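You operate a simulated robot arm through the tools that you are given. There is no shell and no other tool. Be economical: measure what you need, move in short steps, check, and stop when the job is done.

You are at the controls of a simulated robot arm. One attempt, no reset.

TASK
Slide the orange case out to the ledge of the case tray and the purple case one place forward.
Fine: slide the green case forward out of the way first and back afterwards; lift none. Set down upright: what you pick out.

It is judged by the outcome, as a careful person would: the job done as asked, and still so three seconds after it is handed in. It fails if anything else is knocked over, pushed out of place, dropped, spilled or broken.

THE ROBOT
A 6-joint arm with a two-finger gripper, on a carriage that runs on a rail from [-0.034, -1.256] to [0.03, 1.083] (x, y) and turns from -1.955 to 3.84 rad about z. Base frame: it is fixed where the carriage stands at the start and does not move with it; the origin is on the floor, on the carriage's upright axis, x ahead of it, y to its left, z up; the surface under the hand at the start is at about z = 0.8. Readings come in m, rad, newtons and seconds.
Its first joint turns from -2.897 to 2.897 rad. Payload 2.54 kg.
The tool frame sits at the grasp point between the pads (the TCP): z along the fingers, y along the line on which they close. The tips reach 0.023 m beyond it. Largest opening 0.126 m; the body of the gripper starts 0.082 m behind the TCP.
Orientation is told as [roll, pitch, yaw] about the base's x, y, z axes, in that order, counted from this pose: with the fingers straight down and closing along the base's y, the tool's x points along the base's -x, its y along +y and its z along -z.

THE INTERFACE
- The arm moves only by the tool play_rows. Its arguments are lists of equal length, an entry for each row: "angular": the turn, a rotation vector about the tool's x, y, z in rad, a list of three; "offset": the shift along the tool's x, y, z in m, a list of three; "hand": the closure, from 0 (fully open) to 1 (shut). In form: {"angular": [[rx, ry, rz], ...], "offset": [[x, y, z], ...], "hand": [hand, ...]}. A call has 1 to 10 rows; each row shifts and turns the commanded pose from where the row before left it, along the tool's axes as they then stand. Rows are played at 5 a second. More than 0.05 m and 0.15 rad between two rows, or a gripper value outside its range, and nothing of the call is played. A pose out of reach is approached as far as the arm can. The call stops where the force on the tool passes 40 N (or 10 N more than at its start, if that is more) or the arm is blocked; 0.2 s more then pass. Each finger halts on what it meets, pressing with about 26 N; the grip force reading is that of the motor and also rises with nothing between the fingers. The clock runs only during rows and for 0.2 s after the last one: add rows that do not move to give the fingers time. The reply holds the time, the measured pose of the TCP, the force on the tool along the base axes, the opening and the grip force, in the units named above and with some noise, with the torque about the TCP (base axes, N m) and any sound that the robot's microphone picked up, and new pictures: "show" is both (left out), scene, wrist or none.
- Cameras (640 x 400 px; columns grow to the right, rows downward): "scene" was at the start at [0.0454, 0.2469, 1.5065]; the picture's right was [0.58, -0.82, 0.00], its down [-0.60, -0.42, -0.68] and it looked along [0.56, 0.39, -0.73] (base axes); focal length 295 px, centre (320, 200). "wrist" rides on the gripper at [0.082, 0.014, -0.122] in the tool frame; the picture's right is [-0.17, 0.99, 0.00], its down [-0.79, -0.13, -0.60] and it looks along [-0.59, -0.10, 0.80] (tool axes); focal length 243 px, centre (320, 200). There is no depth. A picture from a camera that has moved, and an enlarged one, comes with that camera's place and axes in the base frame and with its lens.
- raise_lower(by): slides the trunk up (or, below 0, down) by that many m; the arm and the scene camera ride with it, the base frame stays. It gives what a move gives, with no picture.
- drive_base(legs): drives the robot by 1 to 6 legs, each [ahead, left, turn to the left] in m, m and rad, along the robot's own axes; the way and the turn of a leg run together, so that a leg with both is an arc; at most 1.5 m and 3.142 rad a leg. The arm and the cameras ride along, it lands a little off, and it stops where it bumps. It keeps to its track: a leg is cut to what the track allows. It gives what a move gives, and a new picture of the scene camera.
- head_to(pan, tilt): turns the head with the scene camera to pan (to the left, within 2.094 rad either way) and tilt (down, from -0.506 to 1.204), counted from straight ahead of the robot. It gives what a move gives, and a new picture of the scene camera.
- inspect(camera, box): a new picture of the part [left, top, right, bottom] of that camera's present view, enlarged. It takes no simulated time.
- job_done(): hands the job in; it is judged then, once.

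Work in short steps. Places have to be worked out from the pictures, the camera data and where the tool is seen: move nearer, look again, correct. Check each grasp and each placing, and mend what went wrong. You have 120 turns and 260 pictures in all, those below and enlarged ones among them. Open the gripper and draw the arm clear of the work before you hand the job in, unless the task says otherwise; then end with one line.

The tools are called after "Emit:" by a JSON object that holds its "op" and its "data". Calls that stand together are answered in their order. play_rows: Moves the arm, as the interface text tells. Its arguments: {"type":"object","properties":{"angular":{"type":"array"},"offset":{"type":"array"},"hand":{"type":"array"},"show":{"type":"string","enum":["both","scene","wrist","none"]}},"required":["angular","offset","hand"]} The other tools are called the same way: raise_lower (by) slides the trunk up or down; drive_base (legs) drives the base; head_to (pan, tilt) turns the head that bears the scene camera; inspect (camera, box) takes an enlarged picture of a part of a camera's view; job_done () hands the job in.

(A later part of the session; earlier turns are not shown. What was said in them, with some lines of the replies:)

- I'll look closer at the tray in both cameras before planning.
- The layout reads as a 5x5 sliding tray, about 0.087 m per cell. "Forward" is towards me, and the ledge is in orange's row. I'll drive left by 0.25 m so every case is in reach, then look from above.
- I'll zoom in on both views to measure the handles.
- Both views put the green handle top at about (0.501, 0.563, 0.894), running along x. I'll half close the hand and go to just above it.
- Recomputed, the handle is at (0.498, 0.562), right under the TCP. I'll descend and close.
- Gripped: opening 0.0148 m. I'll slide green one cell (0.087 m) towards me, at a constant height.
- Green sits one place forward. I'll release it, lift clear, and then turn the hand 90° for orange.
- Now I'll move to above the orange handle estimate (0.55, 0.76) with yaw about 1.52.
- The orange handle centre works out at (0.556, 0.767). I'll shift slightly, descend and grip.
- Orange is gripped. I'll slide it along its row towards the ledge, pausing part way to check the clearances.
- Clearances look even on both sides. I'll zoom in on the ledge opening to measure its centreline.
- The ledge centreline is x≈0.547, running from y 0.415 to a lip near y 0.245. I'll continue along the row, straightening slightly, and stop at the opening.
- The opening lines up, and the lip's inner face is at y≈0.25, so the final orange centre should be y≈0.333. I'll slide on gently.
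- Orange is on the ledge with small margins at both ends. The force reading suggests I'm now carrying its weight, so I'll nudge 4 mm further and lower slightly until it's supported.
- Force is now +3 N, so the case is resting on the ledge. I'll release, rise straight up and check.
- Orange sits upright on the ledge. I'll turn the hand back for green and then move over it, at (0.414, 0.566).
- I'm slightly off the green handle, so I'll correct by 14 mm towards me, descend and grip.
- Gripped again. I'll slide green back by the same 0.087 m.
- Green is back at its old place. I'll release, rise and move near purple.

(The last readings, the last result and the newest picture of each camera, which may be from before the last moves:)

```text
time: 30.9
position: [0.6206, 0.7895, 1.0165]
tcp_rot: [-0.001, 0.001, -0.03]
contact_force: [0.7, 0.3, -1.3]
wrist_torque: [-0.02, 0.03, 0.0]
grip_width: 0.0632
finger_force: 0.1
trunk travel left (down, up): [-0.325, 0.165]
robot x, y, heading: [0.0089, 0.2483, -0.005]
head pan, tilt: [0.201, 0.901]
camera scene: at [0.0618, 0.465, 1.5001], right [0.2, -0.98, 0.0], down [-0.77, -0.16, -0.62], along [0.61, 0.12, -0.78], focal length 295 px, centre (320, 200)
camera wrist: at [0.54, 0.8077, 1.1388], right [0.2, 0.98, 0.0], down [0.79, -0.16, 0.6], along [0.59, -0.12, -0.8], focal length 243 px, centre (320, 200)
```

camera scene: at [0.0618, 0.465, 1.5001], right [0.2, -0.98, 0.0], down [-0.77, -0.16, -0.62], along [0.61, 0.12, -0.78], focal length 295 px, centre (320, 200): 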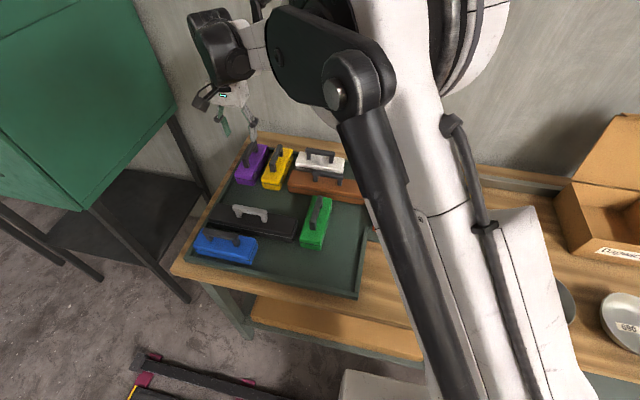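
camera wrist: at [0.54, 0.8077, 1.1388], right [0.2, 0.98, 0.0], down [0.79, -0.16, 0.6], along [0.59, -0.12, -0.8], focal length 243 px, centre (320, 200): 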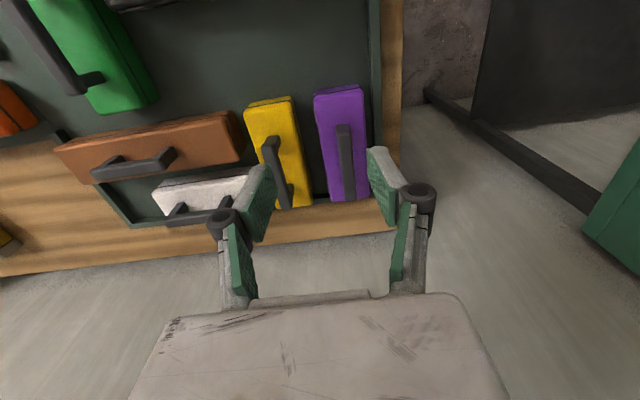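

The purple handle centre is at about (0.677, 0.811). I'll move over it, descend and grip.

Emit:
{"op": "play_rows", "data": {"angular": [[0, 0, 0], [0, 0, 0], [0, 0, 0], [0, 0, 0], [0, 0, 0]], "offset": [[-0.028, 0.0115, 0], [-0.028, 0.0115, 0], [0, 0, 0.03], [0, 0, 0.03], [0, 0, 0]], "hand": [0.5, 0.5, 0.5, 0.5, 0.5]}}

```text
time: 32.1
position: [0.6778, 0.812, 0.9516]
tcp_rot: [0.0, 0.0, -0.03]
contact_force: [-0.5, 0.0, -0.8]
wrist_torque: [-0.01, -0.03, -0.04]
grip_width: 0.0629
finger_force: 0.1
trunk travel left (down, up): [-0.325, 0.165]
robot x, y, heading: [0.0046, 0.2517, -0.005]
head pan, tilt: [0.201, 0.901]
camera scene: at [0.0616, 0.4648, 1.5001], right [0.2, -0.98, 0.0], down [-0.77, -0.16, -0.62], along [0.61, 0.12, -0.78], focal length 295 px, centre (320, 200)
camera wrist: at [0.5978, 0.8299, 1.0753], right [0.2, 0.98, 0.0], down [0.79, -0.16, 0.6], along [0.59, -0.12, -0.8], focal length 243 px, centre (320, 200)
```

scene: 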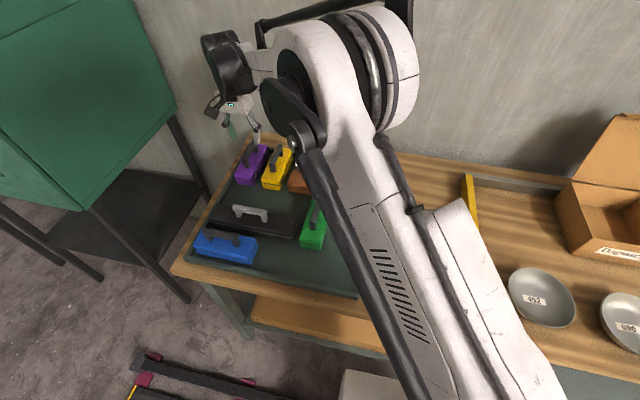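
wrist: 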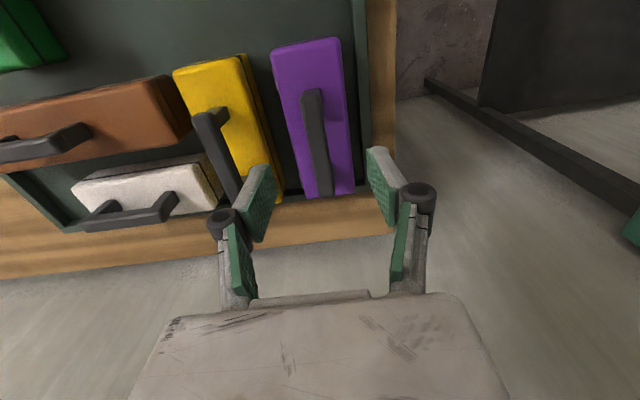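

Aligned. I'll narrow the hand slightly for clearance to the yellow handle, then descend and grip.

Emit:
{"op": "play_rows", "data": {"angular": [[0, 0, 0], [0, 0, 0], [0, 0, 0], [0, 0, 0], [0, 0, 0], [0, 0, 0]], "offset": [[0.002, 0, 0.02], [0, 0, 0.038], [0, 0, 0], [0, 0, 0], [0, 0, 0], [0, 0, 0]], "hand": [0.58, 0.58, 0.58, 0.9, 0.95, 0.95], "show": "wrist"}}

```text
time: 33.5
position: [0.6744, 0.8116, 0.894]
tcp_rot: [-0.001, -0.002, -0.028]
contact_force: [-0.9, 1.3, -0.7]
wrist_torque: [-0.02, 0.07, 0.02]
grip_width: 0.0154
finger_force: 25.9
trunk travel left (down, up): [-0.325, 0.165]
robot x, y, heading: [0.0048, 0.2464, 0.0]
head pan, tilt: [0.201, 0.901]
camera wrist: at [0.5943, 0.8293, 1.0179], right [0.2, 0.98, 0.0], down [0.79, -0.16, 0.6], along [0.59, -0.12, -0.8], focal length 243 px, centre (320, 200)
```

wrist: 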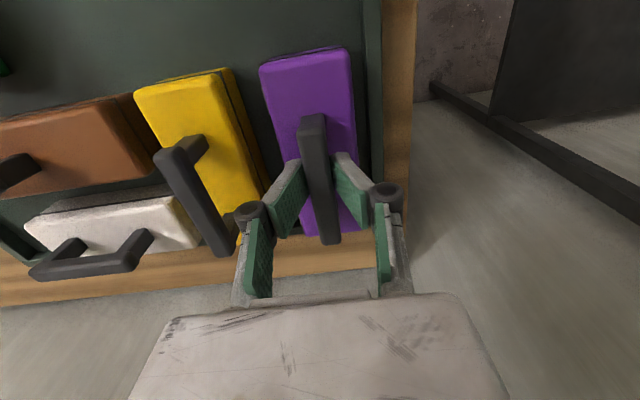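

Purple is gripped. I'll slide it one cell (0.087 m) forward.

Emit:
{"op": "play_rows", "data": {"angular": [[0, 0, 0], [0, 0, 0], [0, 0, 0], [0, 0, 0], [0, 0, 0], [0, 0, 0]], "offset": [[0.017, -0.0002, 0], [0.017, -0.0002, 0], [0.017, -0.0002, 0], [0.018, -0.0002, 0], [0.018, -0.0002, 0], [0, 0, 0]], "hand": [0.95, 0.95, 0.95, 0.95, 0.95, 0.95]}}

Emit:
{"op": "inspect", "data": {"camera": "scene", "box": [180, 120, 420, 270]}}

```text
time: 34.9
position: [0.5864, 0.8127, 0.8948]
tcp_rot: [-0.001, 0.0, -0.031]
contact_force: [0.8, -0.9, -0.5]
wrist_torque: [-0.03, 0.0, 0.0]
grip_width: 0.0151
finger_force: 26.2
trunk travel left (down, up): [-0.325, 0.165]
robot x, y, heading: [0.008, 0.249, -0.002]
head pan, tilt: [0.201, 0.901]
camera scene: at [0.0611, 0.4647, 1.5001], right [0.2, -0.98, 0.0], down [-0.77, -0.16, -0.62], along [0.61, 0.12, -0.78], focal length 295 px, centre (320, 200)
camera wrist: at [0.5059, 0.8305, 1.0181], right [0.2, 0.98, 0.0], down [0.79, -0.16, 0.6], along [0.59, -0.12, -0.8], focal length 243 px, centre (320, 200)
```

scene: 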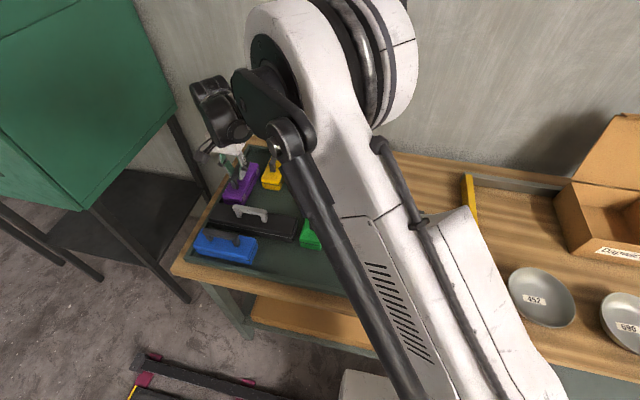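
wrist: 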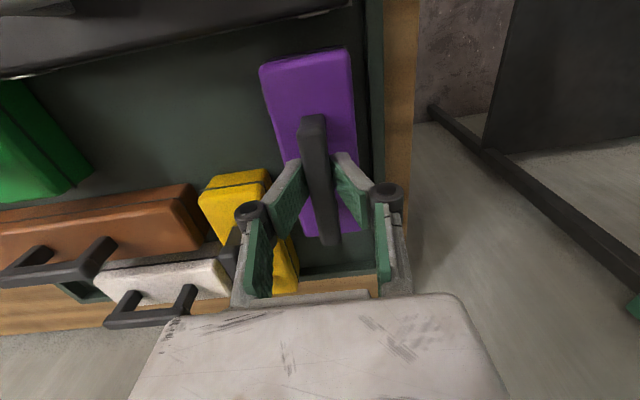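

```text
2.67 times, centred on (300, 195) of scene
camera zoom: at [0.0611, 0.4647, 1.5001], right [0.2, -0.98, 0.0], down [-0.77, -0.16, -0.62], along [0.61, 0.12, -0.78], focal length 788 px, centre (373, 213)
```

zoom: 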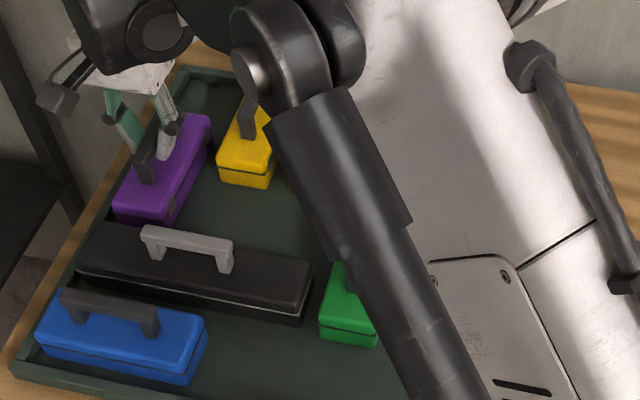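

Purple moved one place. I'll release, rise and draw the arm back to check everything.

Emit:
{"op": "play_rows", "data": {"angular": [[0, 0, 0], [0, 0, 0], [0, 0, 0], [0, 0, 0], [0, 0, 0], [0, 0, 0], [0, 0, 0]], "offset": [[0, 0, 0], [0, 0, 0], [0, 0, -0.03], [0, 0, -0.045], [0, 0, -0.045], [0, 0, -0.045], [0, 0, -0.045]], "hand": [0.7, 0.58, 0.58, 0.5, 0.3, 0, 0], "show": "none"}}

Emit:
{"op": "play_rows", "data": {"angular": [[0, 0, 0], [0, 0, 0], [0, 0, 0], [0, 0, 0], [0, 0, 0], [0, 0, 0], [0, 0, 0], [0, 0, 0], [0, 0, 0], [0, 0, 0]], "offset": [[0.01, -0.045, 0], [0.01, -0.045, 0], [0.01, -0.045, 0], [0.01, -0.045, 0], [0.01, -0.045, 0], [0.01, -0.045, 0], [0.01, -0.045, 0], [0.01, -0.045, 0], [0.01, -0.045, 0], [0.01, -0.045, 0]], "hand": [0, 0, 0, 0, 0, 0, 0, 0, 0, 0]}}

Emit:
{"op": "inspect", "data": {"camera": "scene", "box": [180, 120, 460, 295]}}

```text
time: 36.5
position: [0.5853, 0.812, 1.1055]
tcp_rot: [-0.001, 0.0, -0.029]
contact_force: [-0.1, -0.3, -0.1]
wrist_torque: [-0.01, 0.03, 0.01]
grip_width: 0.1261
finger_force: 0.0
trunk travel left (down, up): [-0.325, 0.165]
robot x, y, heading: [0.0067, 0.2447, 0.0]
head pan, tilt: [0.201, 0.901]
```

```text
time: 38.7
position: [0.472, 0.3632, 1.106]
tcp_rot: [-0.002, 0.0, -0.029]
contact_force: [-0.1, 0.0, 0.4]
wrist_torque: [-0.02, 0.01, 0.02]
grip_width: 0.126
finger_force: 0.1
trunk travel left (down, up): [-0.325, 0.165]
robot x, y, heading: [0.0039, 0.2495, -0.004]
head pan, tilt: [0.201, 0.901]
camera scene: at [0.0425, 0.3784, 1.5305], right [-0.79, -0.61, 0.0], down [-0.31, 0.41, -0.86], along [0.53, -0.68, -0.51], focal length 295 px, centre (320, 200)
camera wrist: at [0.3907, 0.3805, 1.23], right [0.19, 0.98, 0.0], down [0.79, -0.16, 0.6], along [0.59, -0.12, -0.8], focal length 243 px, centre (320, 200)
```

scene: 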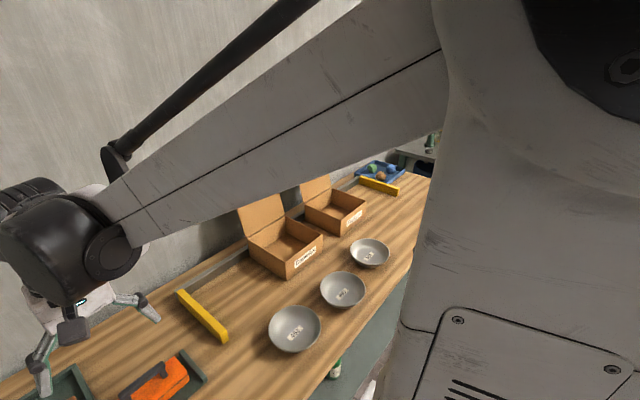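
wrist: 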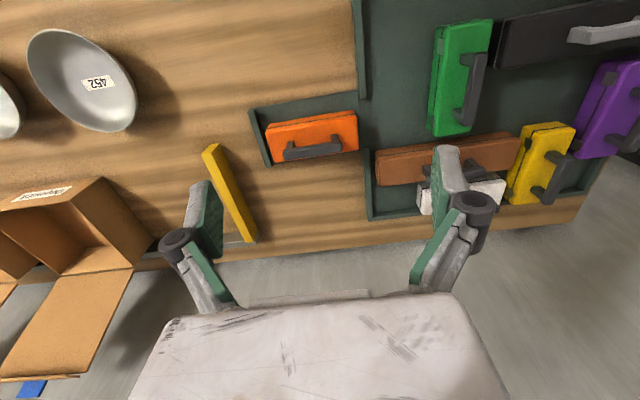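

```text
2.29 times, centred on (320, 208) of scene
camera zoom: at [0.0425, 0.3784, 1.5305], right [-0.79, -0.61, 0.0], down [-0.31, 0.41, -0.86], along [0.53, -0.68, -0.51], focal length 675 px, centre (320, 183)
```

zoom: 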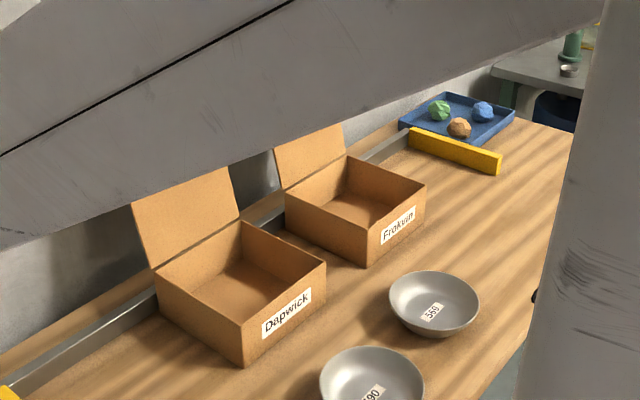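

The scene camera has swung away by itself, so I'll point it back at the tray for a final check.

Emit:
{"op": "head_to", "data": {"pan": 0.4, "tilt": 0.9}}

Emit:
{"op": "inspect", "data": {"camera": "scene", "box": [200, 120, 480, 295]}}

Emit:
{"op": "inspect", "data": {"camera": "wrist", "box": [240, 0, 640, 250]}}

```text
time: 39.4
position: [0.472, 0.3634, 1.1074]
tcp_rot: [0.0, 0.001, -0.031]
contact_force: [1.2, 0.3, 0.1]
wrist_torque: [-0.01, 0.04, -0.02]
grip_width: 0.1259
finger_force: 0.1
trunk travel left (down, up): [-0.325, 0.165]
robot x, y, heading: [0.0087, 0.2473, -0.0]
head pan, tilt: [0.4, 0.901]
camera scene: at [0.0429, 0.3786, 1.5307], right [-0.79, -0.62, 0.0], down [-0.32, 0.4, -0.86], along [0.53, -0.68, -0.51], focal length 295 px, centre (320, 200)
```

scene: 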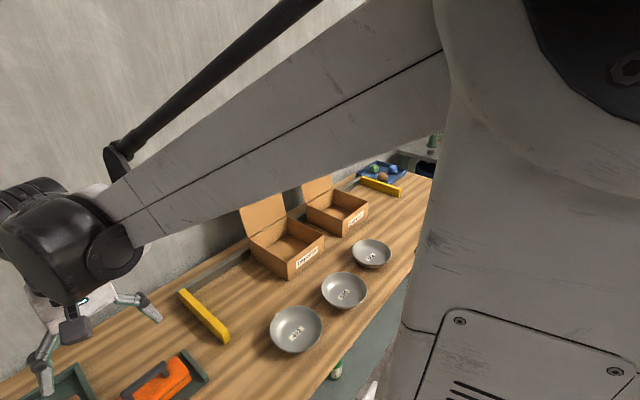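

```text
2.29 times, centred on (340, 208) of scene
camera zoom: at [0.0429, 0.3786, 1.5307], right [-0.79, -0.62, 0.0], down [-0.32, 0.4, -0.86], along [0.53, -0.68, -0.51], focal length 675 px, centre (274, 183)
```

zoom: 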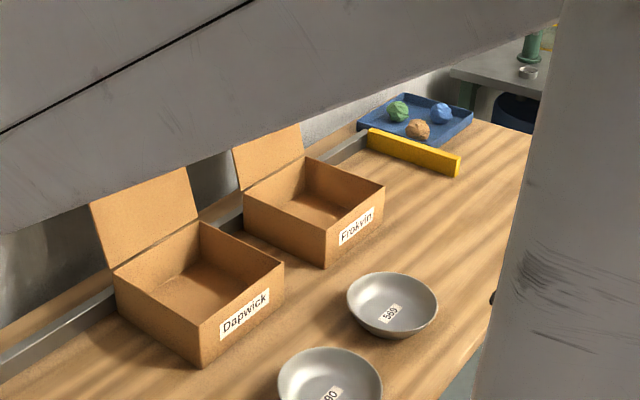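

```text
1.60 times, centred on (440, 125) of wrist
camera zoom: at [0.3913, 0.3811, 1.2301], right [0.2, 0.98, 0.0], down [0.79, -0.16, 0.6], along [0.59, -0.12, -0.8], focal length 388 px, centre (128, 320)
```

zoom: 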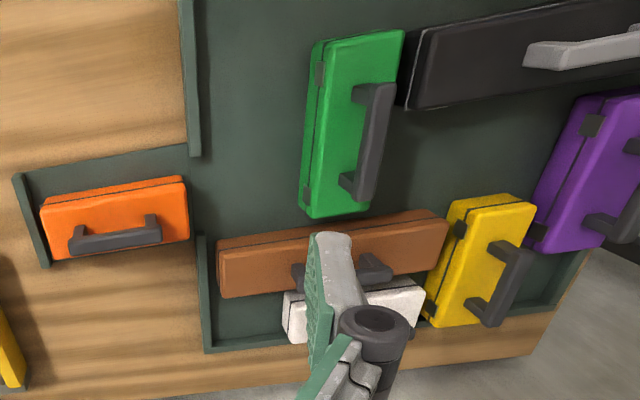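

Every case is where it should be: orange fully on the ledge, purple one place forward, green back, the rest unmoved. The scene camera's direction doesn't match its head readings, so the folded arm may be touching the head. I'll reach out a little to relieve it.

Emit:
{"op": "play_rows", "data": {"angular": [[0, 0, 0], [0, 0, 0], [0, 0, 0], [0, 0, 0], [0, 0, 0]], "offset": [[-0.035, 0.025, 0], [-0.035, 0.025, 0], [-0.035, 0.025, 0], [-0.035, 0.025, 0], [0, 0, 0]], "hand": [0, 0, 0, 0, 0]}}

Emit:
{"op": "head_to", "data": {"pan": 0.5, "tilt": 0.85}}

```text
time: 40.6
position: [0.6196, 0.4637, 1.1059]
tcp_rot: [-0.001, 0.0, -0.03]
contact_force: [-0.5, 1.0, -0.7]
wrist_torque: [-0.01, 0.06, 0.02]
grip_width: 0.1261
finger_force: 0.0
trunk travel left (down, up): [-0.325, 0.165]
robot x, y, heading: [0.0062, 0.2501, -0.005]
head pan, tilt: [0.4, 0.901]
camera scene: at [0.058, 0.4792, 1.5001], right [0.39, -0.92, 0.0], down [-0.72, -0.3, -0.62], along [0.57, 0.24, -0.78], focal length 295 px, centre (320, 200)
camera wrist: at [0.5388, 0.4809, 1.2301], right [0.2, 0.98, 0.0], down [0.79, -0.16, 0.6], along [0.59, -0.12, -0.8], focal length 243 px, centre (320, 200)
```

scene: 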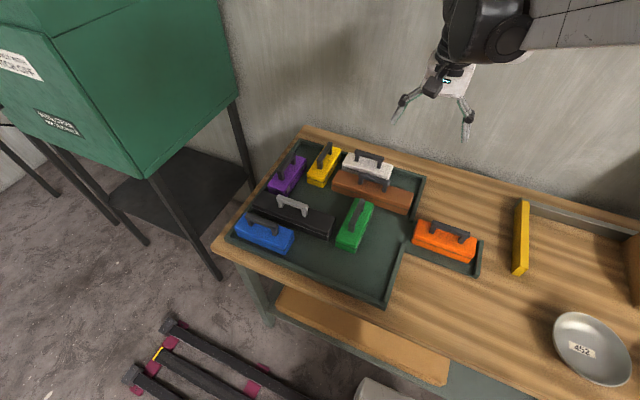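
wrist: 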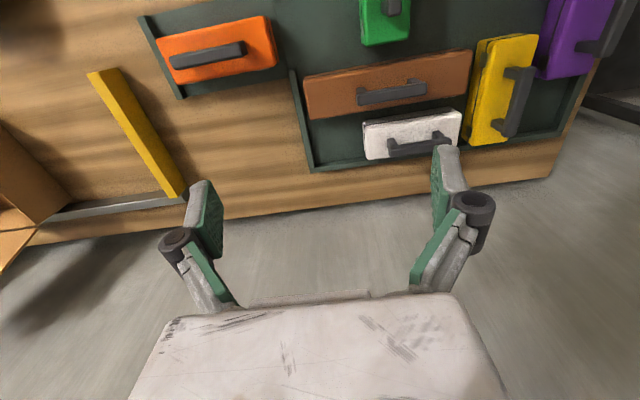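

```text
time: 41.3
position: [0.6194, 0.4624, 1.1076]
tcp_rot: [-0.001, 0.001, -0.032]
contact_force: [-0.3, -0.1, -0.5]
wrist_torque: [0.01, 0.0, -0.03]
grip_width: 0.1261
finger_force: 0.1
trunk travel left (down, up): [-0.325, 0.165]
robot x, y, heading: [0.0052, 0.2458, -0.008]
head pan, tilt: [0.499, 0.85]
camera scene: at [0.0561, 0.487, 1.504], right [0.48, -0.88, 0.0], down [-0.66, -0.36, -0.66], along [0.58, 0.32, -0.75], focal length 295 px, centre (320, 200)
```

scene: 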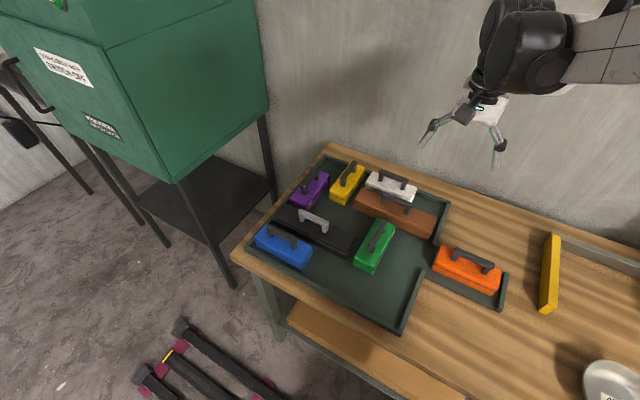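

The head moves freely again. The final picture confirms the layout, the gripper is open and the arm is clear, so I'll hand the job in.

Emit:
{"op": "job_done", "data": {}}

```text
The job is handed in.
```

The job is handed in: orange is out on the ledge, purple is one place forward, green is back where it started, and no other case was moved. While orange was on the ledge the arm briefly took its weight, so it may have cleared the surface by a millimetre or two before I lowered it to rest.
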